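You operate a simulated robot arm through the tools that you are given. There is no shell and no other tool.

The job below is to be done with a simulated two-armed robot. You get a single attempt, and the scene is never put back.

Task
Pick up the teal oil can with one hand, pass it to the other hand and put it on the packing bench top. Set down upright: teal oil can.

It is judged by the outcome, as a careful person would: the job done as asked, and still so three seconds after it is handed in. It fails if anything else is knocked over, pushed out of place, dropped, spilled or broken.

Robot
Two 7-joint arms with three-finger grippers on one trunk, on a base that moves. Base frame: it is fixed to the floor where the robot stands at the start and does not move with it; the origin is under the middle of the robot, x ahead of it, y to its left, z up. Readings come in mm, rad, newtons and seconds.
The left shoulder is at the start at [42, 154, 1007], the right one opposite. With the tool pointing down near the work surface each hand reaches from about 100 to 600 mm from the robot's upright axis, wherever it stands, measured 20 degrees to its own side. Places, roughly: packing bench top [1800, 1000, 900]; teal oil can [3500, -250, 1000]. Payload 2.69 kg a hand.
Tool frame (each hand has its own): the origin (TCP) lies between the finger pads and is the grasp point; the fingertips stand 29 mm ahead of it; z points along the fingers, y is the line along which they close. The gripper opens to 120 mm; its body begins 78 mm behind the TCP.
Orientation is that of the tool frame in the base frame, as a unit quaternion [x, y, z, w]. With the fingers straight down and closing along the base's y, the tool's x points along the base's -x, its y along +y and its z along -z.

Tools
- The arms move only by the tool send_rows. It takes "left_series", "right_series" or both (then of equal length, played together; a hand with none holds still); each is one flat list of numbers, 7 for each row, row after row: the shift along the base's x, y, z in units of 40 mm (1.0 is 40 mm), then the turn, a rotation vector about the base's x, y, z in units of 6 degrees (1.0 is 6 degrees), then the gripper command, from -1 (fully open) to 1 (shut), values between in proportion. In form: [tx, ty, tz, ax, ay, az, fingers, tx, ty, tz, ax, ay, az, fingers, ...]. A call has 1 to 20 rows; each row shifts and turns the commanded pose from where the row before left it. A call with a number of a shift or a turn outside -1 to 1 is refused whole. Each row takes 0.2 s and may step no farther than 50 mm and 0.15 rad from the row before; otherwise, or with a gripper value out of range, the whole call is refused. A pose out of reach is approached as far as the arm can. The call stops where the force on the tool passes 40 N (or 10 N more than at its start, if that is more) or the arm is blocked; 0.2 s more then pass. The fingers move at their own pace (about 136.2 mm/s each) and stop on an object; they squeeze with about 35 N. The grip force told is the motor's: it shows also when the fingers shut on nothing. Time passes only in rows, and 0.2 s behind the last, so rows that do not move let the fingers close. The reply holds the time, the measured pose of the TCP, the force on the tool along the base axes, the opening and the grip force, in the units named above and with some noise, with the torque about the TCP (base axes, N m) and any sound that the robot's microphone picked up, and new pictures: "pictures" is both (left out), scene, wrist or none (wrist: the cameras of the hands that moved).
- Cameras (640 x 400 px; columns grow to the right, rows downward): "scene" is now at [158.2, -2.9, 1180.4]; the picture's right is [-0.04, -1.00, 0.00], its down [-0.33, 0.01, -0.94] and it looks along [0.94, -0.04, -0.33] (base axes); focal length 280 px, centre (320, 200). "left" rides on the left gripper at [63, 0, -104] in its tool frame; the picture's right is [0.00, 1.00, 0.00], its down [-0.83, 0.00, -0.56] and it looks along [-0.56, 0.00, 0.83] (tool axes); focal length 275 px, centre (320, 200). "right" rides on the right gripper at [63, 0, -104] in its tool frame; the picture's right is [0.00, 1.00, 0.00], its down [-0.83, 0.00, -0.56] and it looks along [-0.56, 0.00, 0.83] (tool axes); focal length 275 px, centre (320, 200). There is no depth. A picture from a camera that has moved, and an enlarged one, comes with that camera's place and axes in the base frame and with its lens.
- lift_body(by): moves the trunk up (or, below 0, down) by that many mm; the arms and the scene camera ride with it, the base frame stays. It gives what a move gives, with no picture.
- roll_base(legs): drives the robot by 1 to 6 legs, each [ahead, left, turn to the left] in mm, mm and rad, along the robot's own axes; the way and the turn of a leg run together, so that a leg with both is an arc; at most 1500 mm and 3.142 rad a leg. The arms and the cameras ride along, it lands a little off, and it stops where it bumps. It gives what a move gives, and a new picture of the scene camera.
- pan_tilt(pan, tilt): turns the head with the scene camera to pan (to the left, within 1.396 rad either way) and tilt (down, from -0.506 to 1.204), counted from straight ahead of the robot (the tilt from the chest, where the trunk bows). It gives what a move gives, and a new picture of the scene camera.
- zoom(camera, box): a new picture of the part [left, top, right, bottom] of that camera's present view, enlarged. The clock stands still meanwhile.
- sign_off(): hands the job in; it is judged then, once.

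Places have to be worked out from the pictures, the camera data and where the tool is seen. Open the grippers and draw the arms clear of the work before you hand the job in, unless the task says otherwise.

The tools are called as name(argument=value, ...) on one line, values as JSON. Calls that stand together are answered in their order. send_rows: Moves the arms, as the interface text tells. Its arguments: {"type":"object","properties":{"left_series":{"type":"array"},"right_series":{"type":"array"},"pictures":{"type":"string","enum":["both","scene","wrist","none"]}},"required":[]} The other tools are called the same way: lift_body (by) moves the trunk up or down; roll_base (legs) drives the base; pan_tilt (pan, tilt) turns the head that bears the scene camera; zoom (camera, box) takes an enlarged picture of a part of a camera's view; sign_off () hands the job in.

At the start:

```text
time: 0.0
left_ee_pos: [376.0, 152.0, 1061.5]
left_ee_rot: [0.0, 1.0, 0.0, 0.0]
left_wrist_force: [-0.5, 0.5, -0.2]
left_moment: [0.0, 0.0, -0.01]
left_gripper_width: 120.0
left_grip_force: 0.1
right_ee_pos: [312.3, -143.4, 1083.1]
right_ee_rot: [0.0, 1.0, 0.0, 0.0]
right_wrist_force: [0.5, 0.0, 0.1]
right_moment: [-0.02, 0.0, 0.0]
right_gripper_width: 120.3
right_grip_force: 0.1
trunk travel left (down, up): [-375.0, 63.0]
robot x, y, heading: [0.5, 2.0, 0.002]
head pan, tilt (commanded): [-0.04, 0.342]
```

scene: 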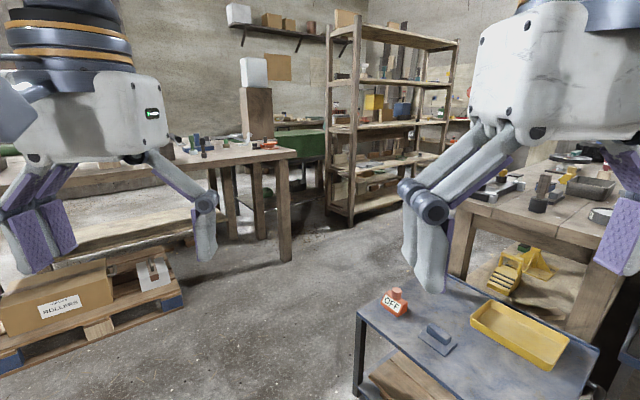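
right: 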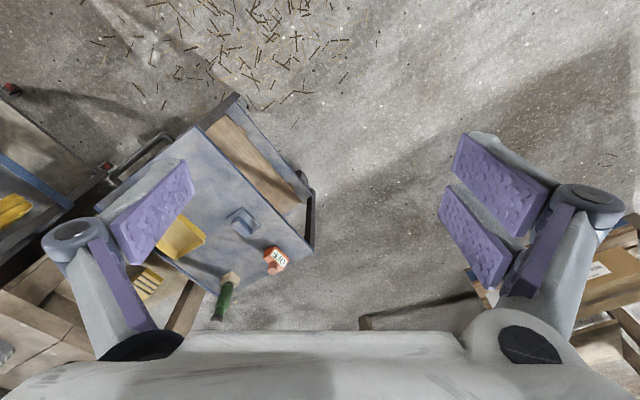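
left: 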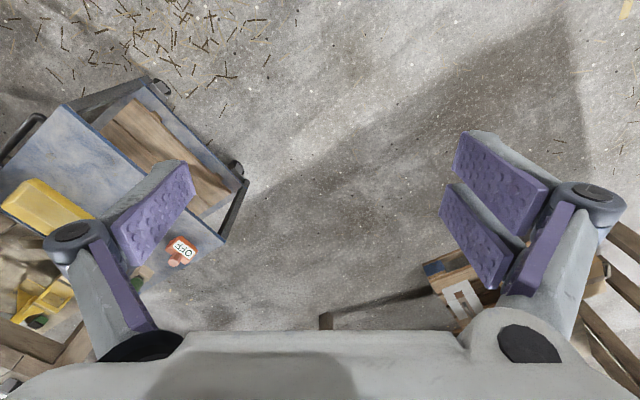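

The scene shows a shelf rack ahead, a bench on the left (likely the packing bench) and a cart plus a bench on the right. I zoom in on the rack to look for the teal can.

zoom(camera="scene", box=[300, 0, 480, 230])

zoom(camera="scene", box=[140, 80, 340, 280])

```text
1.74 times, centred on (390, 115) of scene
camera zoom: at [158.2, -2.9, 1180.4], right [-0.04, -1.0, 0.0], down [-0.33, 0.01, -0.94], along [0.94, -0.04, -0.33], focal length 486 px, centre (198, 348)
```

zoom: 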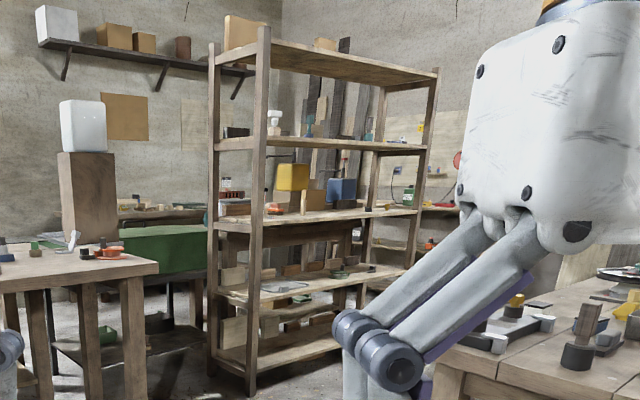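

```text
2.00 times, centred on (240, 180) of scene
camera zoom: at [158.2, -2.9, 1180.4], right [-0.04, -1.0, 0.0], down [-0.33, 0.01, -0.94], along [0.94, -0.04, -0.33], focal length 559 px, centre (480, 240)
```

zoom: 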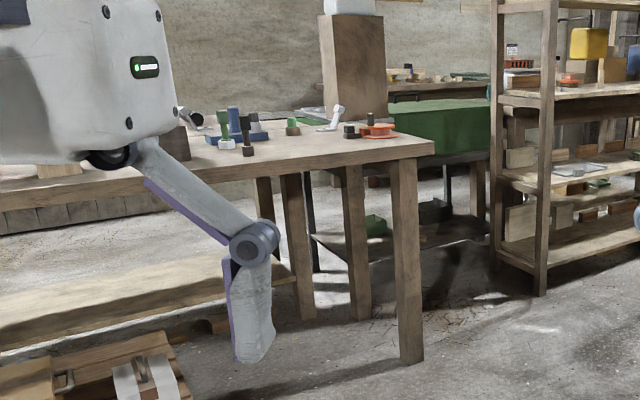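

Nothing clearly teal yet; I zoom tighter on the rack shelves.

zoom(camera="scene", box=[325, 50, 405, 130])

zoom(camera="scene", box=[380, 50, 460, 130])

```text
5.00 times, centred on (365, 90) of scene
camera zoom: at [158.2, -2.9, 1180.4], right [-0.04, -1.0, 0.0], down [-0.33, 0.01, -0.94], along [0.94, -0.04, -0.33], focal length 1398 px, centre (95, 750)
```

zoom: 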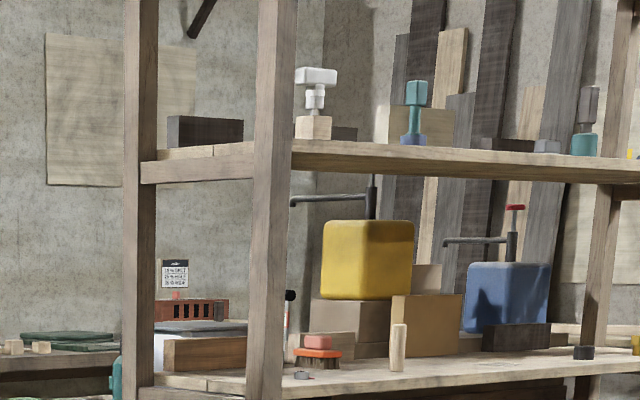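

```text
5.00 times, centred on (420, 90) of scene
camera zoom: at [158.2, -2.9, 1180.4], right [-0.04, -1.0, 0.0], down [-0.33, 0.01, -0.94], along [0.94, -0.04, -0.33], focal length 1398 px, centre (-180, 750)
```

zoom: 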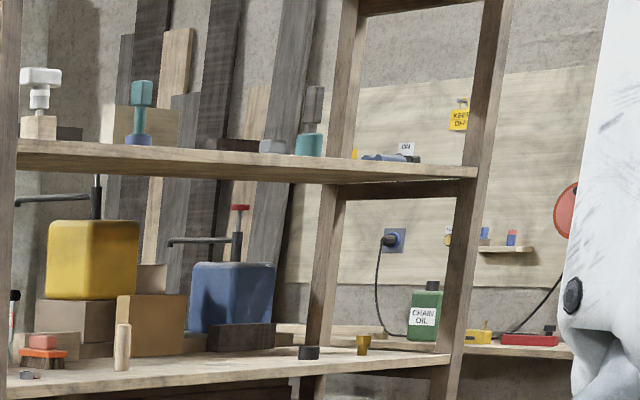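

A teal sliver appears left of the rack near pixel (324,126), matching the rough location. I zoom there.

zoom(camera="scene", box=[284, 95, 364, 145])

zoom(camera="scene", box=[300, 115, 340, 140])

```text
8.00 times, centred on (324, 120) of scene
camera zoom: at [158.2, -2.9, 1180.4], right [-0.04, -1.0, 0.0], down [-0.33, 0.01, -0.94], along [0.94, -0.04, -0.33], focal length 2238 px, centre (288, 840)
```

zoom: 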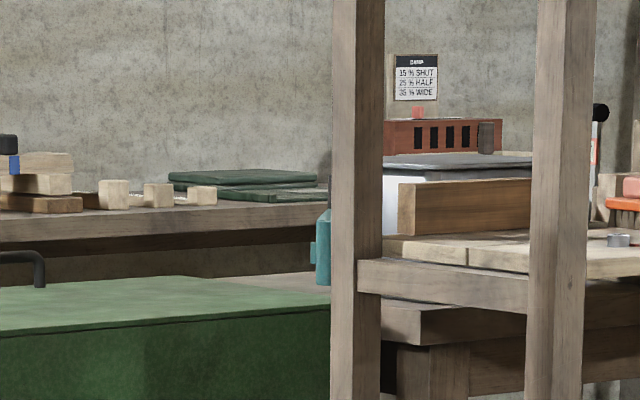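

```text
16.00 times, centred on (320, 128) of scene
camera zoom: at [158.2, -2.9, 1180.4], right [-0.04, -1.0, 0.0], down [-0.33, 0.01, -0.94], along [0.94, -0.04, -0.33], focal length 4475 px, centre (320, 1360)
```

zoom: 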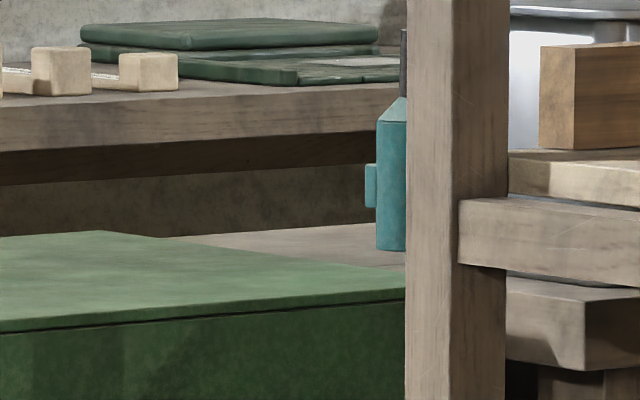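

The teal can stands on a surface behind the rack's left posts. I pan the head to map the surroundings before driving.

pan_tilt(pan=0.6, tilt=0.35)

pan_tilt(pan=-0.6, tilt=0.45)

pan_tilt(pan=0.0, tilt=0.3)

```text
time: 1.0
left_ee_pos: [375.8, 152.7, 1061.0]
left_ee_rot: [0.0, 1.0, 0.0, 0.0]
left_wrist_force: [-0.4, 0.2, 0.6]
left_moment: [0.01, 0.0, 0.0]
left_gripper_width: 120.1
left_grip_force: 0.1
right_ee_pos: [312.7, -142.5, 1082.3]
right_ee_rot: [0.0, 1.0, 0.0, 0.0]
right_wrist_force: [-0.1, -0.3, -0.2]
right_moment: [0.01, 0.03, -0.02]
right_gripper_width: 119.7
right_grip_force: 0.0
trunk travel left (down, up): [-375.0, 63.0]
robot x, y, heading: [-1.7, 0.9, -0.001]
head pan, tilt (commanded): [0.6, 0.351]
camera scene: at [142.0, 53.3, 1179.5], right [0.56, -0.83, 0.0], down [-0.28, -0.19, -0.94], along [0.78, 0.53, -0.34], focal length 280 px, centre (320, 200)
```

scene: 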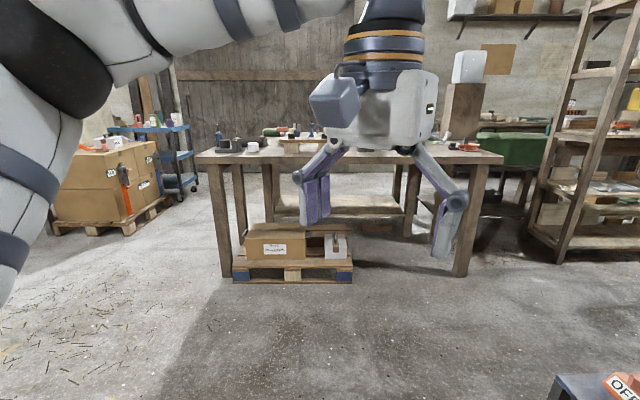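

```text
time: 2.4
left_ee_pos: [376.5, 152.2, 1061.8]
left_ee_rot: [0.0, 1.0, 0.001, 0.0]
left_wrist_force: [0.6, 0.2, 0.4]
left_moment: [-0.01, -0.03, -0.01]
left_gripper_width: 120.1
left_grip_force: 0.0
right_ee_pos: [313.1, -142.9, 1083.6]
right_ee_rot: [0.0, 1.0, 0.0, 0.0]
right_wrist_force: [0.2, -0.2, -0.7]
right_moment: [0.02, 0.0, 0.0]
right_gripper_width: 119.8
right_grip_force: 0.2
trunk travel left (down, up): [-375.0, 63.0]
robot x, y, heading: [4.9, 2.1, -0.003]
head pan, tilt (commanded): [-0.6, 0.45]
camera scene: at [141.0, -51.1, 1170.3], right [-0.56, -0.83, 0.0], down [-0.36, 0.25, -0.9], along [0.74, -0.51, -0.44], focal length 280 px, centre (320, 200)
```

scene: 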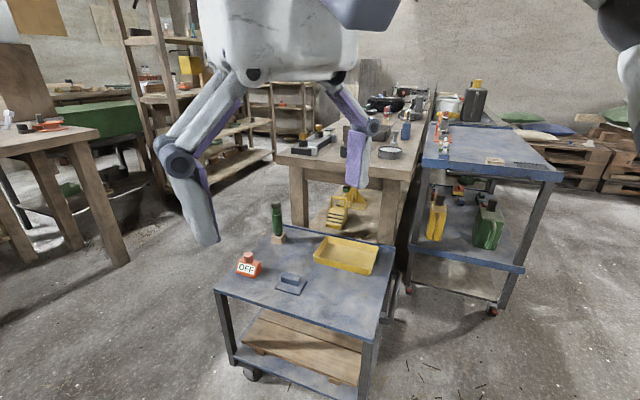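

```text
time: 3.4
left_ee_pos: [376.8, 153.2, 1060.0]
left_ee_rot: [0.001, 1.0, 0.0, 0.0]
left_wrist_force: [0.5, 0.1, -0.5]
left_moment: [-0.02, -0.02, 0.01]
left_gripper_width: 119.8
left_grip_force: 0.1
right_ee_pos: [313.4, -142.3, 1083.6]
right_ee_rot: [0.0, 1.0, 0.0, 0.0]
right_wrist_force: [1.0, 0.6, 0.0]
right_moment: [0.01, -0.01, 0.0]
right_gripper_width: 120.0
right_grip_force: 0.1
trunk travel left (down, up): [-375.0, 63.0]
robot x, y, heading: [-4.1, -1.7, 0.003]
head pan, tilt (commanded): [0.0, 0.3]
camera scene: at [158.5, 0.7, 1184.2], right [0.0, -1.0, 0.0], down [-0.3, 0.0, -0.96], along [0.96, 0.0, -0.3], focal length 280 px, centre (320, 200)
```

scene: 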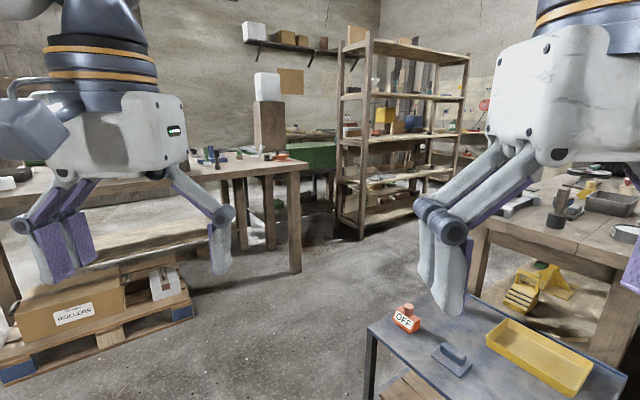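

The packing bench runs from about (1070,1550) to (2000,80) facing the robot; the cart's nearest corner is at about (890,-160). I drive diagonally into the free corridor for a better view of the can.

roll_base(legs=[[700, 250, 0.0]])

```text
time: 7.5
left_ee_pos: [1081.5, 401.4, 1060.8]
left_ee_rot: [0.003, 1.0, 0.0, 0.001]
left_wrist_force: [0.2, 0.4, 0.4]
left_moment: [0.02, -0.03, -0.01]
left_gripper_width: 119.8
left_grip_force: 0.1
right_ee_pos: [1015.5, 106.9, 1083.6]
right_ee_rot: [0.004, 1.0, 0.0, 0.0]
right_wrist_force: [0.2, 0.0, 0.0]
right_moment: [-0.02, 0.02, -0.01]
right_gripper_width: 120.0
right_grip_force: 0.0
trunk travel left (down, up): [-375.0, 63.0]
robot x, y, heading: [704.0, 248.8, -0.009]
head pan, tilt (commanded): [0.0, 0.3]
camera scene: at [863.0, 251.4, 1184.2], right [-0.01, -1.0, 0.0], down [-0.3, 0.0, -0.96], along [0.96, -0.01, -0.3], focal length 280 px, centre (320, 200)
```

scene: 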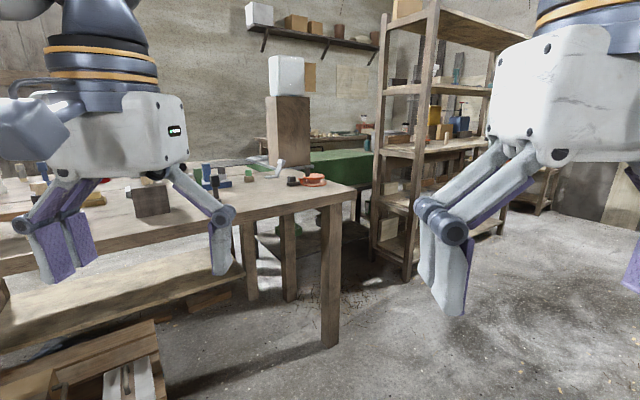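

The bench corner is confirmed at about (2090, 80), top around 855. I zoom on the region behind the rack for the teal can.

zoom(camera="scene", box=[300, 100, 460, 200])

zoom(camera="scene", box=[230, 120, 390, 280])

```text
4.00 times, centred on (380, 150) of scene
camera zoom: at [863.0, 251.4, 1184.2], right [-0.01, -1.0, 0.0], down [-0.3, 0.0, -0.96], along [0.96, -0.01, -0.3], focal length 1119 px, centre (80, 400)
```

zoom: 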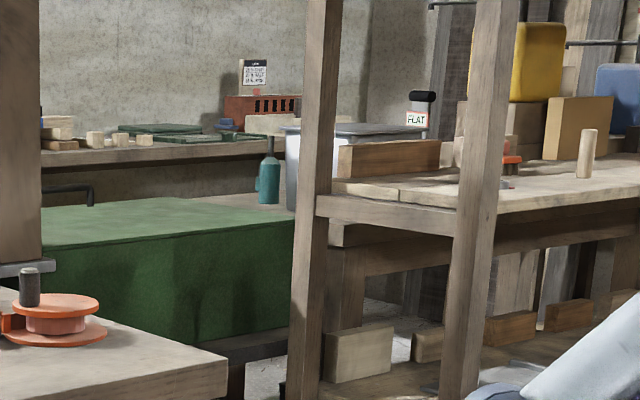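

```text
2.50 times, centred on (310, 200) of scene
camera zoom: at [863.0, 251.4, 1184.2], right [-0.01, -1.0, 0.0], down [-0.3, 0.0, -0.96], along [0.96, -0.01, -0.3], focal length 699 px, centre (345, 200)
```

zoom: 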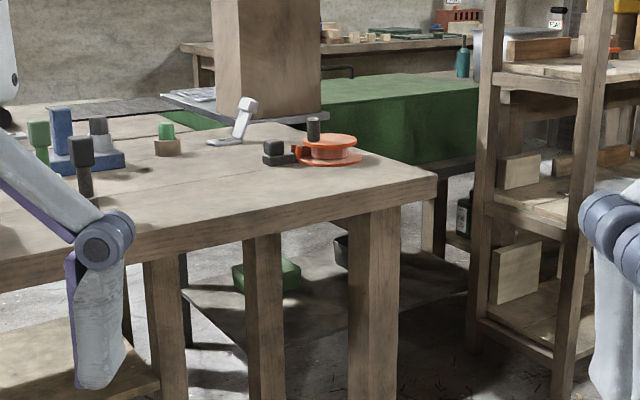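

The teal can is visible behind the rack's left posts at roughly (3300–3450, -190, base ~860). I pan right to map obstacles on my right before moving on.

pan_tilt(pan=-0.8, tilt=0.5)

pan_tilt(pan=-0.25, tilt=0.4)

```text
time: 8.6
left_ee_pos: [1080.5, 402.0, 1062.0]
left_ee_rot: [0.004, 1.0, 0.0, 0.0]
left_wrist_force: [-0.4, 1.0, -0.6]
left_moment: [0.03, -0.01, 0.01]
left_gripper_width: 119.9
left_grip_force: 0.0
right_ee_pos: [1015.3, 105.9, 1082.7]
right_ee_rot: [0.003, 1.0, 0.0, 0.001]
right_wrist_force: [0.0, -0.7, 0.0]
right_moment: [0.0, -0.02, 0.02]
right_gripper_width: 120.1
right_grip_force: 0.1
trunk travel left (down, up): [-375.0, 63.0]
robot x, y, heading: [709.3, 255.0, -0.007]
head pan, tilt (commanded): [-0.799, 0.499]
camera scene: at [832.4, 186.4, 1165.8], right [-0.72, -0.69, 0.0], down [-0.33, 0.35, -0.88], along [0.61, -0.63, -0.48], focal length 280 px, centre (320, 200)
```

scene: 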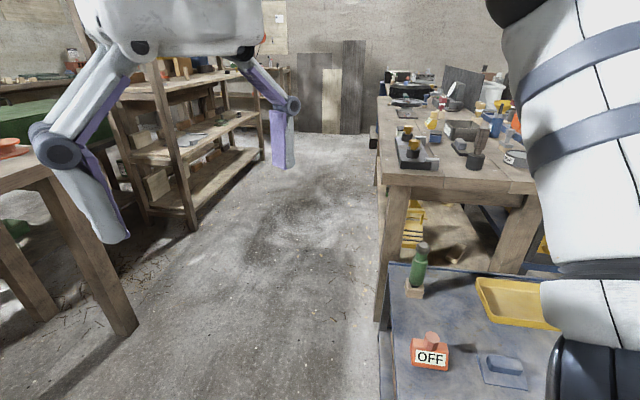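

```text
time: 9.6
left_ee_pos: [1080.8, 402.3, 1061.4]
left_ee_rot: [0.004, 1.0, 0.0, 0.0]
left_wrist_force: [-0.2, 0.5, 0.0]
left_moment: [0.0, 0.03, 0.0]
left_gripper_width: 120.1
left_grip_force: 0.1
right_ee_pos: [1015.5, 107.4, 1083.0]
right_ee_rot: [0.003, 1.0, -0.001, 0.0]
right_wrist_force: [-0.2, -0.1, -0.7]
right_moment: [0.02, 0.02, 0.02]
right_gripper_width: 119.9
right_grip_force: 0.1
trunk travel left (down, up): [-375.0, 63.0]
robot x, y, heading: [704.3, 254.4, -0.005]
head pan, tilt (commanded): [-0.25, 0.4]
camera scene: at [858.9, 228.4, 1174.9], right [-0.25, -0.97, 0.0], down [-0.38, 0.1, -0.92], along [0.89, -0.23, -0.39], focal length 280 px, centre (320, 200)
```

scene: 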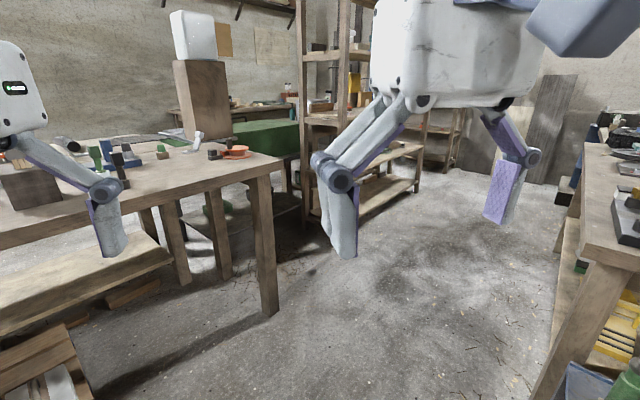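

The aisle between the packing bench's right end and the rack is visible. I zoom into it to locate the chest table and what the can stands on.

zoom(camera="scene", box=[170, 90, 350, 260])

zoom(camera="scene", box=[240, 90, 330, 150])

```text
2.35 times, centred on (260, 175) of scene
camera zoom: at [858.9, 228.4, 1174.9], right [-0.25, -0.97, 0.0], down [-0.38, 0.1, -0.92], along [0.89, -0.23, -0.39], focal length 658 px, centre (461, 259)
```

zoom: 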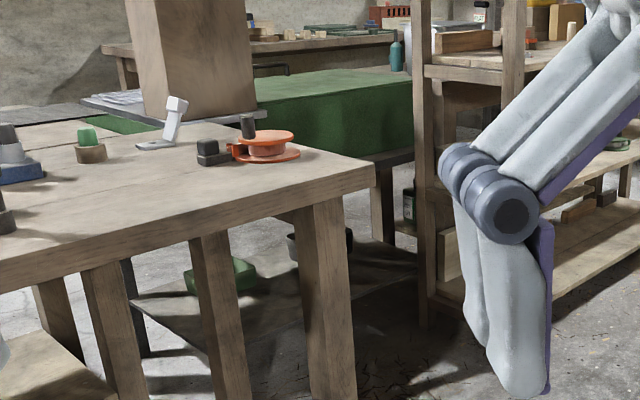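

```text
6.67 times, centred on (285, 120) of scene
camera zoom: at [858.9, 228.4, 1174.9], right [-0.25, -0.97, 0.0], down [-0.38, 0.1, -0.92], along [0.89, -0.23, -0.39], focal length 1865 px, centre (553, 733)
```

zoom: 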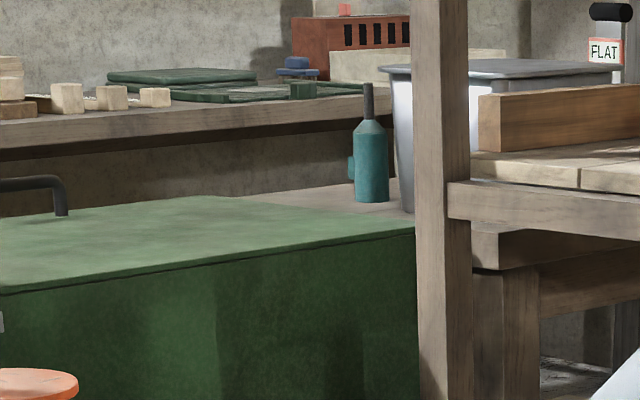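

The can (teal cylinder, dark spout, small knob) stands on a table behind the green chest, beside a gray bin. I'll drive into the aisle mouth between the packing bench end and the rack, keeping clear of the cart, then face down the aisle.

roll_base(legs=[[379, 242, 0.0], [715, -1122, 0.0], [0, 0, 0.567]])

pan_tilt(pan=0.0, tilt=0.3)

```text
time: 22.4
left_ee_pos: [2021.6, -291.0, 1061.1]
left_ee_rot: [-0.28, 0.96, 0.0, 0.0]
left_wrist_force: [-0.3, -0.2, 0.1]
left_moment: [0.02, 0.03, -0.03]
left_gripper_width: 120.0
left_grip_force: 0.0
right_ee_pos: [2128.0, -574.3, 1083.6]
right_ee_rot: [-0.28, 0.96, 0.0, 0.0]
right_wrist_force: [0.1, -0.3, -0.1]
right_moment: [0.01, 0.05, 0.0]
right_gripper_width: 120.1
right_grip_force: 0.2
trunk travel left (down, up): [-375.0, 63.0]
robot x, y, heading: [1785.4, -620.2, 0.568]
head pan, tilt (commanded): [-0.25, 0.4]
camera scene: at [1930.3, -557.9, 1175.0], right [0.31, -0.95, 0.0], down [-0.37, -0.12, -0.92], along [0.88, 0.29, -0.39], focal length 280 px, centre (320, 200)
```

scene: 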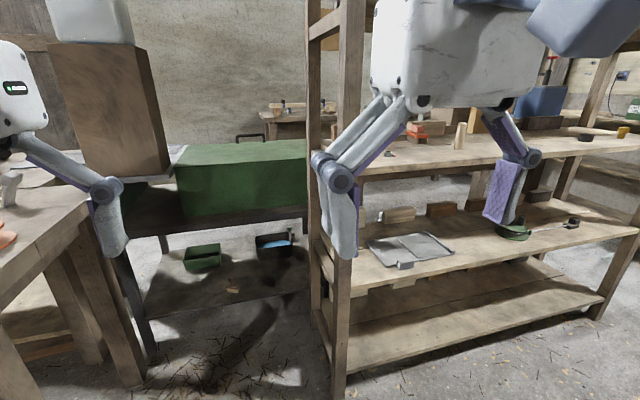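

```text
time: 23.1
left_ee_pos: [2021.3, -290.0, 1061.7]
left_ee_rot: [-0.28, 0.96, 0.0, 0.0]
left_wrist_force: [0.0, -1.2, -0.5]
left_moment: [-0.02, -0.01, -0.01]
left_gripper_width: 119.9
left_grip_force: 0.1
right_ee_pos: [2127.8, -574.8, 1084.0]
right_ee_rot: [-0.28, 0.96, 0.0, 0.001]
right_wrist_force: [0.1, 0.4, 0.7]
right_moment: [0.0, 0.0, -0.03]
right_gripper_width: 119.9
right_grip_force: 0.0
trunk travel left (down, up): [-375.0, 63.0]
robot x, y, heading: [1787.8, -623.2, 0.568]
head pan, tilt (commanded): [0.0, 0.3]
camera scene: at [1921.1, -536.8, 1184.2], right [0.54, -0.84, 0.0], down [-0.25, -0.16, -0.96], along [0.81, 0.51, -0.3], focal length 280 px, centre (320, 200)
```

scene: 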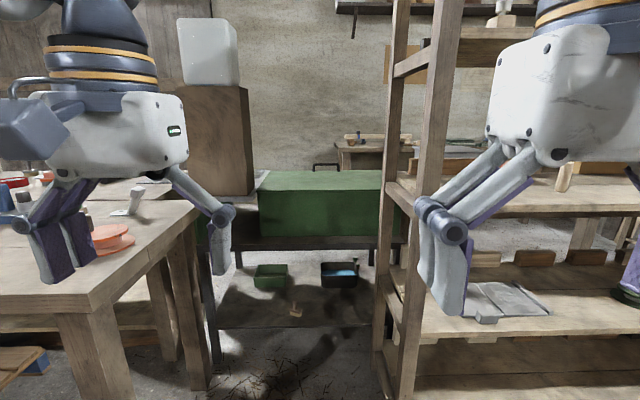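

The chest table fills the aisle beyond the bench; the can should be near pixel (418,177), partly behind the rack post. I zoom in.

zoom(camera="scene", box=[330, 100, 490, 200])

zoom(camera="scene", box=[180, 160, 420, 310])

```text
4.00 times, centred on (410, 150) of scene
camera zoom: at [1921.1, -536.8, 1184.2], right [0.54, -0.84, 0.0], down [-0.25, -0.16, -0.96], along [0.81, 0.51, -0.3], focal length 1119 px, centre (-40, 400)
```

zoom: 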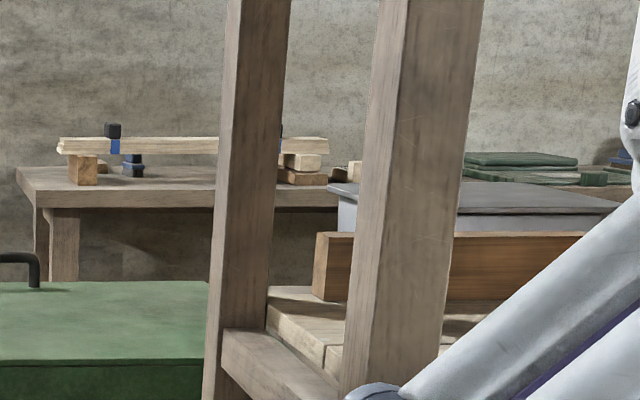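

```text
2.67 times, centred on (300, 235) of scene
camera zoom: at [1921.1, -536.8, 1184.2], right [0.54, -0.84, 0.0], down [-0.25, -0.16, -0.96], along [0.81, 0.51, -0.3], focal length 746 px, centre (373, 107)
```

zoom: 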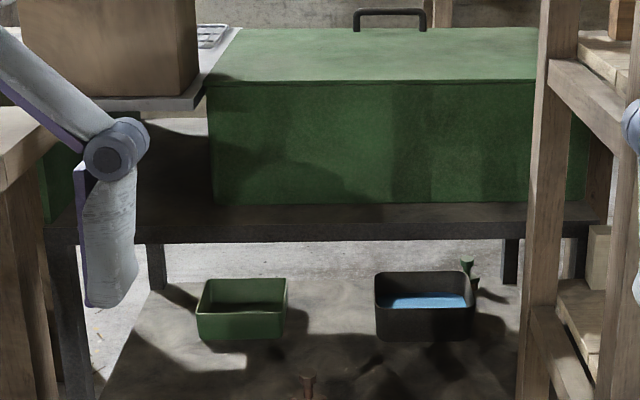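

The can must be behind the rack's front post from here, so it is on a table behind the rack. I'll drive along the front of the rack toward its right end to see whether there's access from behind.

roll_base(legs=[[100, -1450, 0.0]])

pan_tilt(pan=-0.3, tilt=0.35)

pan_tilt(pan=0.5, tilt=0.25)

```text
time: 34.3
left_ee_pos: [2878.1, -1441.4, 1060.1]
left_ee_rot: [-0.283, 0.959, 0.0, 0.0]
left_wrist_force: [-0.4, -0.4, 0.5]
left_moment: [0.0, -0.02, 0.0]
left_gripper_width: 120.0
left_grip_force: 0.1
right_ee_pos: [2984.6, -1724.0, 1083.9]
right_ee_rot: [-0.284, 0.959, -0.001, 0.0]
right_wrist_force: [-0.4, -0.9, -0.1]
right_moment: [0.02, 0.03, -0.01]
right_gripper_width: 120.1
right_grip_force: 0.2
trunk travel left (down, up): [-375.0, 63.0]
robot x, y, heading: [2643.1, -1777.8, 0.573]
head pan, tilt (commanded): [0.0, 0.3]
camera scene: at [2777.5, -1688.6, 1184.2], right [0.54, -0.84, 0.0], down [-0.25, -0.16, -0.96], along [0.8, 0.52, -0.3], focal length 280 px, centre (320, 200)
```

scene: 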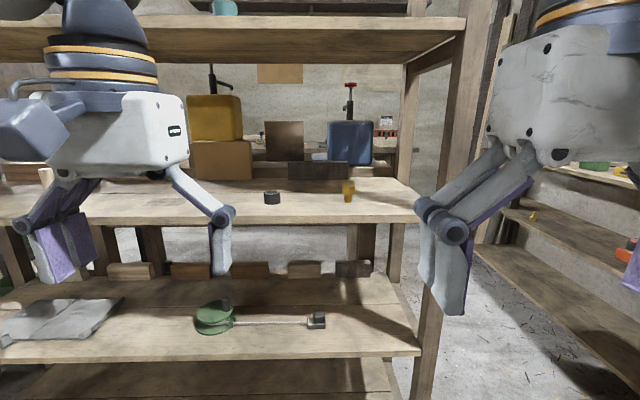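

```text
time: 35.1
left_ee_pos: [2876.2, -1441.9, 1061.1]
left_ee_rot: [-0.283, 0.959, 0.0, 0.0]
left_wrist_force: [-0.1, 0.5, 0.1]
left_moment: [0.01, 0.01, 0.01]
left_gripper_width: 119.9
left_grip_force: 0.1
right_ee_pos: [2984.1, -1724.3, 1083.2]
right_ee_rot: [-0.283, 0.959, -0.001, 0.0]
right_wrist_force: [0.8, 0.4, 0.6]
right_moment: [0.02, -0.04, 0.01]
right_gripper_width: 119.9
right_grip_force: 0.1
trunk travel left (down, up): [-375.0, 63.0]
robot x, y, heading: [2643.4, -1776.3, 0.57]
head pan, tilt (commanded): [-0.3, 0.351]
camera scene: at [2788.7, -1714.0, 1179.5], right [0.27, -0.96, 0.0], down [-0.33, -0.09, -0.94], along [0.9, 0.25, -0.34], focal length 280 px, centre (320, 200)
```

scene: 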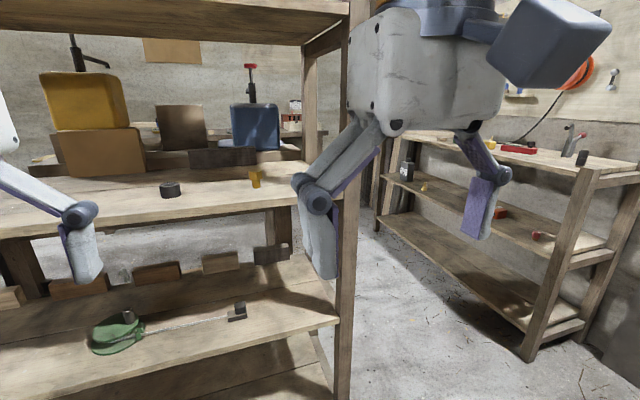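

```text
time: 36.2
left_ee_pos: [2877.4, -1442.3, 1060.2]
left_ee_rot: [-0.283, 0.959, 0.0, 0.001]
left_wrist_force: [-0.7, -0.9, -0.1]
left_moment: [0.01, 0.02, -0.01]
left_gripper_width: 120.1
left_grip_force: 0.1
right_ee_pos: [2984.0, -1725.5, 1084.2]
right_ee_rot: [-0.283, 0.959, 0.0, 0.0]
right_wrist_force: [-0.3, -0.3, 0.2]
right_moment: [0.0, 0.02, 0.0]
right_gripper_width: 120.1
right_grip_force: 0.0
trunk travel left (down, up): [-375.0, 63.0]
robot x, y, heading: [2643.0, -1777.1, 0.578]
head pan, tilt (commanded): [0.499, 0.25]
camera scene: at [2743.7, -1657.2, 1188.9], right [0.88, -0.48, 0.0], down [-0.12, -0.22, -0.97], along [0.46, 0.85, -0.25], focal length 280 px, centre (320, 200)
```

scene: 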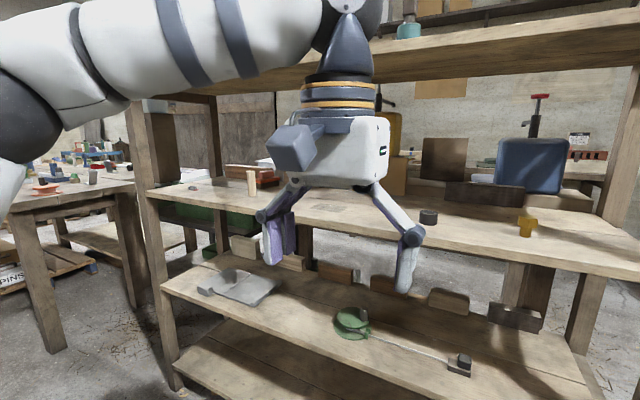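

There's a gap of roughly 900 mm between the rack's right end and the shelf on the right wall. I move right to line up with that gap and look down it.

roll_base(legs=[[0, -830, 0.0]])

pan_tilt(pan=0.05, tilt=0.35)

pan_tilt(pan=0.45, tilt=0.25)

```text
time: 42.9
left_ee_pos: [3326.4, -2139.4, 1062.4]
left_ee_rot: [-0.28, 0.96, 0.0, 0.001]
left_wrist_force: [0.1, 0.4, 0.0]
left_moment: [0.0, 0.01, 0.01]
left_gripper_width: 120.1
left_grip_force: 0.1
right_ee_pos: [3429.5, -2422.3, 1082.9]
right_ee_rot: [-0.279, 0.96, 0.0, 0.0]
right_wrist_force: [-0.2, 0.7, 0.2]
right_moment: [-0.01, 0.0, 0.0]
right_gripper_width: 120.1
right_grip_force: 0.1
trunk travel left (down, up): [-375.0, 63.0]
robot x, y, heading: [3083.1, -2469.3, 0.568]
head pan, tilt (commanded): [0.499, 0.25]
camera scene: at [3189.8, -2352.8, 1189.0], right [0.87, -0.48, 0.0], down [-0.12, -0.22, -0.97], along [0.47, 0.85, -0.25], focal length 280 px, centre (320, 200)
```

scene: 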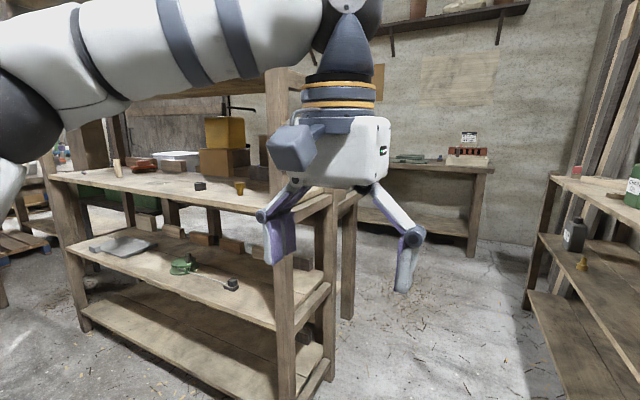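

```text
time: 43.8
left_ee_pos: [3325.0, -2139.1, 1060.7]
left_ee_rot: [-0.279, 0.96, 0.0, 0.0]
left_wrist_force: [-1.0, -0.3, -0.6]
left_moment: [0.0, -0.04, -0.01]
left_gripper_width: 119.8
left_grip_force: 0.1
right_ee_pos: [3429.2, -2421.6, 1082.6]
right_ee_rot: [-0.279, 0.96, 0.001, 0.001]
right_wrist_force: [1.0, -0.2, 0.7]
right_moment: [-0.03, -0.01, -0.02]
right_gripper_width: 120.0
right_grip_force: 0.0
trunk travel left (down, up): [-375.0, 63.0]
robot x, y, heading: [3090.3, -2470.0, 0.561]
head pan, tilt (commanded): [0.051, 0.351]
camera scene: at [3220.4, -2380.5, 1179.5], right [0.58, -0.82, 0.0], down [-0.28, -0.2, -0.94], along [0.77, 0.54, -0.34], focal length 280 px, centre (320, 200)
```

scene: 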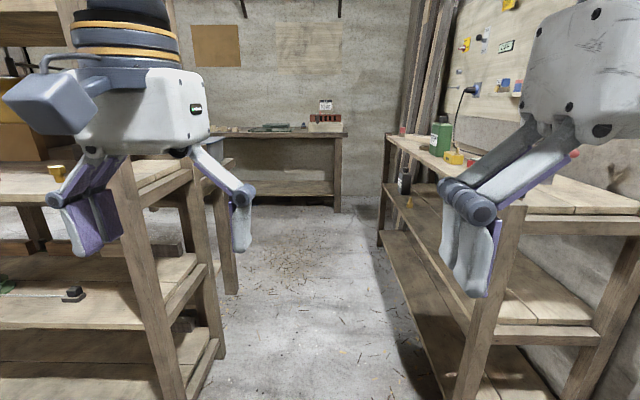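

```text
time: 44.7
left_ee_pos: [3325.3, -2139.4, 1061.2]
left_ee_rot: [-0.279, 0.96, 0.0, -0.001]
left_wrist_force: [-0.7, -0.1, 0.7]
left_moment: [0.0, 0.02, 0.03]
left_gripper_width: 119.8
left_grip_force: 0.0
right_ee_pos: [3429.0, -2422.8, 1083.1]
right_ee_rot: [-0.279, 0.96, 0.0, 0.001]
right_wrist_force: [-0.1, -0.7, 0.3]
right_moment: [0.01, -0.02, -0.02]
right_gripper_width: 119.9
right_grip_force: 0.1
trunk travel left (down, up): [-375.0, 63.0]
robot x, y, heading: [3090.4, -2469.9, 0.566]
head pan, tilt (commanded): [0.45, 0.25]
camera scene: at [3193.8, -2355.1, 1188.9], right [0.85, -0.53, 0.0], down [-0.13, -0.21, -0.97], along [0.51, 0.82, -0.25], focal length 280 px, centre (320, 200)
```

scene: 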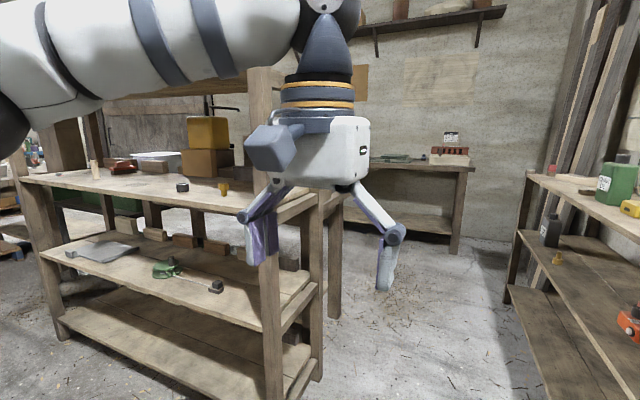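

There is a passage between rack and right-hand shelf (about 900 mm wide) leading to an aisle behind the rack. Before squeezing through, I look at my own arms and base to judge how wide I am.

pan_tilt(pan=1.35, tilt=0.5)

pan_tilt(pan=0.6, tilt=1.2)

pan_tilt(pan=-1.35, tilt=0.5)

```text
time: 45.9
left_ee_pos: [3323.8, -2139.7, 1060.8]
left_ee_rot: [-0.279, 0.96, 0.0, 0.0]
left_wrist_force: [1.1, 0.1, 0.3]
left_moment: [-0.03, 0.02, 0.03]
left_gripper_width: 120.1
left_grip_force: 0.1
right_ee_pos: [3430.2, -2423.1, 1083.6]
right_ee_rot: [-0.278, 0.96, 0.0, 0.0]
right_wrist_force: [-0.5, 0.1, 0.4]
right_moment: [0.01, 0.01, -0.02]
right_gripper_width: 119.9
right_grip_force: 0.0
trunk travel left (down, up): [-375.0, 63.0]
robot x, y, heading: [3089.7, -2471.8, 0.567]
head pan, tilt (commanded): [1.349, 0.499]
camera scene: at [3113.9, -2348.7, 1165.8], right [0.94, 0.34, 0.0], down [0.16, -0.45, -0.88], along [-0.3, 0.83, -0.48], focal length 280 px, centre (320, 200)
```

scene: 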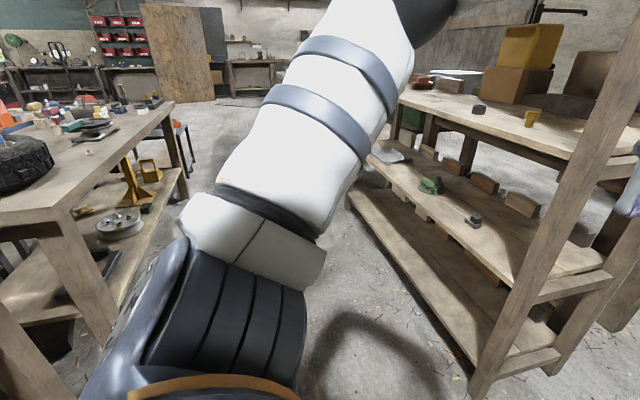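

```text
time: 47.0
left_ee_pos: [3325.2, -2138.1, 1061.5]
left_ee_rot: [-0.279, 0.96, 0.0, 0.0]
left_wrist_force: [1.3, 0.0, 0.1]
left_moment: [-0.02, -0.01, -0.05]
left_gripper_width: 119.9
left_grip_force: 0.0
right_ee_pos: [3430.5, -2423.8, 1083.3]
right_ee_rot: [-0.279, 0.96, 0.0, 0.0]
right_wrist_force: [-1.2, -0.4, 0.1]
right_moment: [0.01, 0.02, -0.02]
right_gripper_width: 120.1
right_grip_force: 0.1
trunk travel left (down, up): [-375.0, 63.0]
robot x, y, heading: [3091.0, -2466.9, 0.565]
head pan, tilt (commanded): [0.6, 1.201]
camera scene: at [3166.5, -2382.9, 1112.2], right [0.92, -0.39, 0.0], down [-0.37, -0.86, -0.36], along [0.14, 0.33, -0.93], focal length 280 px, centre (320, 200)
```

scene: 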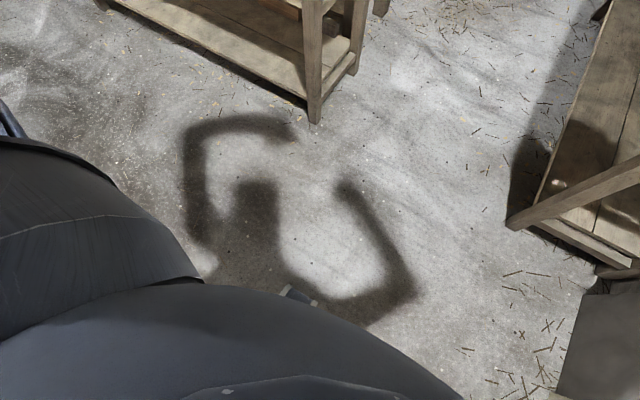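

```text
time: 48.9
left_ee_pos: [3324.2, -2138.9, 1059.9]
left_ee_rot: [-0.278, 0.96, -0.001, 0.0]
left_wrist_force: [-0.7, -0.6, 0.1]
left_moment: [0.01, 0.02, 0.01]
left_gripper_width: 120.0
left_grip_force: 0.1
right_ee_pos: [3430.0, -2422.3, 1082.9]
right_ee_rot: [-0.279, 0.96, 0.0, -0.001]
right_wrist_force: [0.1, 0.7, 0.2]
right_moment: [0.0, 0.01, 0.01]
right_gripper_width: 119.8
right_grip_force: 0.0
trunk travel left (down, up): [-375.0, 63.0]
robot x, y, heading: [3087.4, -2468.8, 0.566]
head pan, tilt (commanded): [-1.349, 0.499]
camera scene: at [3209.0, -2498.6, 1165.8], right [-0.71, -0.71, 0.0], down [-0.34, 0.34, -0.88], along [0.62, -0.62, -0.48], focal length 280 px, centre (320, 200)
```

scene: 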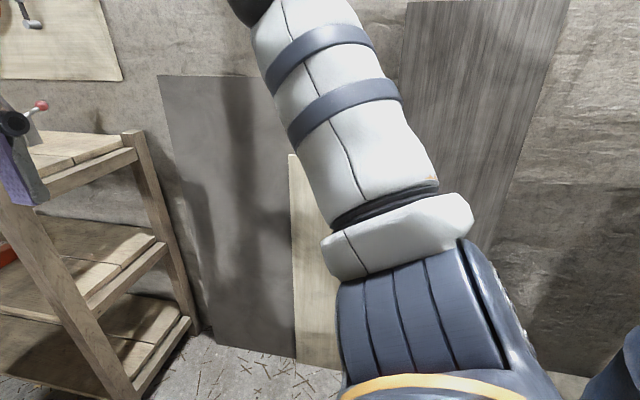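

The rack's right face is at b≈3230 and the right shelf front at b≈4165 (in axes aligned with my heading), and I'm at b≈3742 with elbows about ±430–480, so going straight ahead keeps clear. I lift the trunk a little for clearance over the low right shelf and advance partway.

lift_body(by=60)

roll_base(legs=[[550, 0, 0.0]])

pan_tilt(pan=0.7, tilt=0.9)

pan_tilt(pan=-0.7, tilt=0.8)

```text
time: 49.9
left_ee_pos: [3326.4, -2137.3, 1120.2]
left_ee_rot: [-0.279, 0.96, -0.001, -0.002]
left_wrist_force: [0.6, -0.3, 0.7]
left_moment: [0.01, 0.06, 0.02]
left_gripper_width: 119.8
left_grip_force: 0.1
right_ee_pos: [3431.1, -2422.1, 1142.2]
right_ee_rot: [-0.279, 0.96, 0.0, -0.002]
right_wrist_force: [0.5, -0.7, -0.2]
right_moment: [0.0, 0.06, -0.01]
right_gripper_width: 119.8
right_grip_force: 0.0
trunk travel left (down, up): [-435.0, 3.0]
robot x, y, heading: [3087.5, -2470.7, 0.569]
head pan, tilt (commanded): [-1.349, 0.499]
```

```text
time: 53.0
left_ee_pos: [3778.5, -1851.6, 1120.4]
left_ee_rot: [-0.278, 0.96, 0.0, 0.0]
left_wrist_force: [0.7, -0.8, 1.2]
left_moment: [0.0, -0.01, 0.01]
left_gripper_width: 119.9
left_grip_force: 0.1
right_ee_pos: [3882.9, -2135.8, 1143.7]
right_ee_rot: [-0.279, 0.96, 0.0, 0.001]
right_wrist_force: [1.0, -0.2, 0.3]
right_moment: [-0.01, 0.02, -0.01]
right_gripper_width: 120.2
right_grip_force: 0.0
trunk travel left (down, up): [-435.0, 3.0]
robot x, y, heading: [3540.3, -2178.8, 0.567]
head pan, tilt (commanded): [-1.349, 0.499]
camera scene: at [3612.7, -2242.4, 1234.3], right [-0.71, -0.71, 0.0], down [-0.34, 0.34, -0.88], along [0.62, -0.62, -0.48], focal length 280 px, centre (320, 200)
```

scene: 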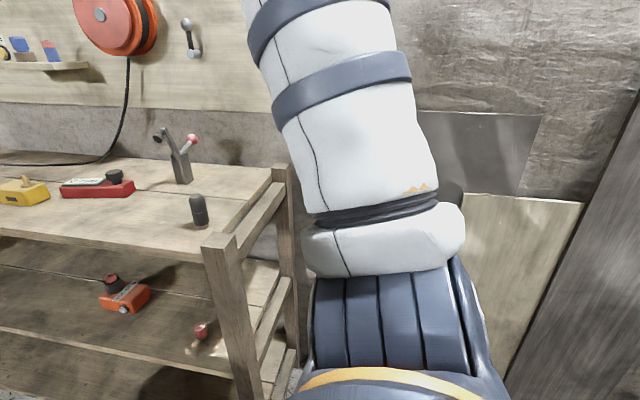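

```text
time: 55.0
left_ee_pos: [3778.1, -1850.3, 1122.0]
left_ee_rot: [-0.279, 0.96, 0.0, -0.001]
left_wrist_force: [-0.1, 0.3, 0.2]
left_moment: [-0.01, -0.02, -0.02]
left_gripper_width: 119.9
left_grip_force: 0.0
right_ee_pos: [3881.0, -2135.2, 1144.0]
right_ee_rot: [-0.279, 0.96, 0.0, 0.0]
right_wrist_force: [-0.1, 0.1, 0.2]
right_moment: [0.0, 0.01, -0.01]
right_gripper_width: 119.9
right_grip_force: 0.1
trunk travel left (down, up): [-435.0, 3.0]
robot x, y, heading: [3541.6, -2177.0, 0.567]
head pan, tilt (commanded): [0.7, 0.901]
camera scene: at [3570.8, -2106.4, 1200.4], right [0.95, -0.3, 0.0], down [-0.24, -0.75, -0.62], along [0.19, 0.59, -0.78], focal length 280 px, centre (320, 200)
```

scene: 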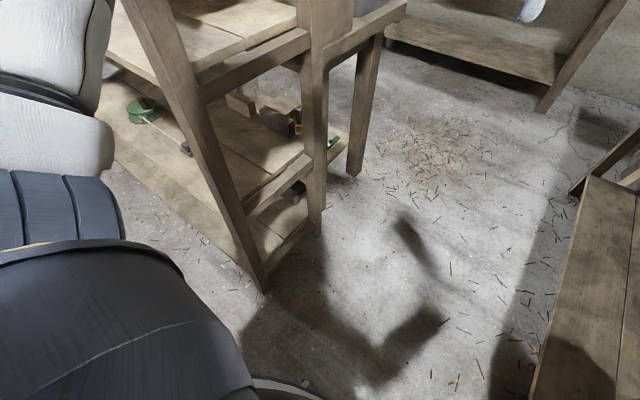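

```text
time: 56.5
left_ee_pos: [3778.3, -1852.4, 1121.3]
left_ee_rot: [-0.28, 0.96, 0.0, -0.001]
left_wrist_force: [0.0, -0.1, 0.6]
left_moment: [0.0, 0.0, 0.0]
left_gripper_width: 119.8
left_grip_force: 0.0
right_ee_pos: [3882.6, -2136.1, 1144.0]
right_ee_rot: [-0.278, 0.96, 0.0, -0.001]
right_wrist_force: [-0.9, 0.5, -0.4]
right_moment: [0.05, 0.0, -0.02]
right_gripper_width: 119.7
right_grip_force: 0.1
trunk travel left (down, up): [-435.0, 3.0]
robot x, y, heading: [3541.7, -2187.5, 0.568]
head pan, tilt (commanded): [-0.7, 0.799]
camera scene: at [3628.0, -2189.1, 1208.3], right [-0.13, -0.99, 0.0], down [-0.71, 0.1, -0.7], along [0.69, -0.09, -0.72], focal length 280 px, centre (320, 200)
```

scene: 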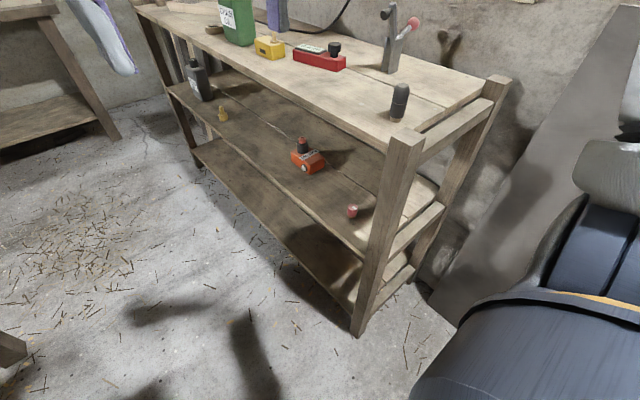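

Rack right face is at b≈3237, right shelf at b≈4155, me at b≈3741. To slim my elbows I extend both hands forward 120 mm, then check the left elbow against the rack.

send_rows(left_series=[0.84, 0.54, 0, 0, 0, 0, -1, 0.84, 0.54, 0, 0, 0, 0, -1, 0.84, 0.54, 0, 0, 0, 0, -1], right_series=[0.84, 0.54, 0, 0, 0, 0, -1, 0.84, 0.54, 0, 0, 0, 0, -1, 0.84, 0.54, 0, 0, 0, 0, -1], pictures="none")

pan_tilt(pan=1.3, tilt=0.2)

```text
time: 57.3
left_ee_pos: [3881.8, -1789.4, 1116.2]
left_ee_rot: [-0.276, 0.961, 0.002, -0.002]
left_wrist_force: [1.1, 0.0, 0.6]
left_moment: [0.05, 0.06, -0.02]
left_gripper_width: 119.9
left_grip_force: 0.1
right_ee_pos: [3985.2, -2073.8, 1142.6]
right_ee_rot: [-0.28, 0.96, 0.001, -0.001]
right_wrist_force: [1.0, 0.0, 0.3]
right_moment: [-0.02, 0.01, -0.03]
right_gripper_width: 120.0
right_grip_force: 0.1
trunk travel left (down, up): [-435.0, 3.0]
robot x, y, heading: [3542.9, -2180.6, 0.566]
head pan, tilt (commanded): [-0.7, 0.799]
```

```text
time: 59.2
left_ee_pos: [3879.2, -1787.0, 1119.0]
left_ee_rot: [-0.277, 0.961, 0.001, 0.001]
left_wrist_force: [-0.3, 0.1, -0.1]
left_moment: [0.01, 0.01, 0.03]
left_gripper_width: 120.1
left_grip_force: 0.1
right_ee_pos: [3983.5, -2073.4, 1144.4]
right_ee_rot: [-0.279, 0.96, 0.0, 0.0]
right_wrist_force: [0.4, 1.0, -0.6]
right_moment: [-0.02, -0.03, -0.03]
right_gripper_width: 120.3
right_grip_force: 0.0
trunk travel left (down, up): [-435.0, 3.0]
robot x, y, heading: [3542.8, -2183.2, 0.563]
head pan, tilt (commanded): [1.3, 0.201]
camera scene: at [3521.0, -2089.2, 1262.0], right [0.96, 0.29, 0.0], down [0.06, -0.19, -0.98], along [-0.28, 0.94, -0.2], focal length 280 px, centre (320, 200)
```

scene: 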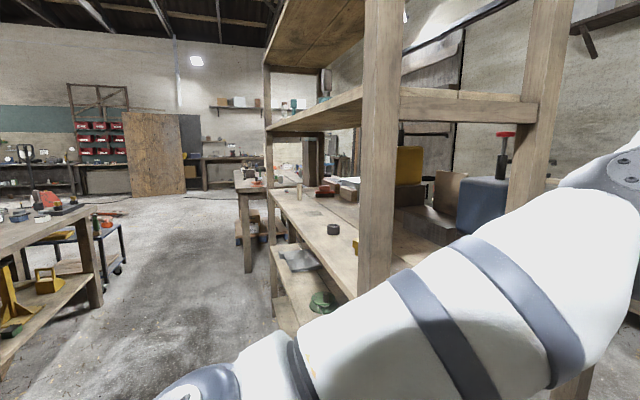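

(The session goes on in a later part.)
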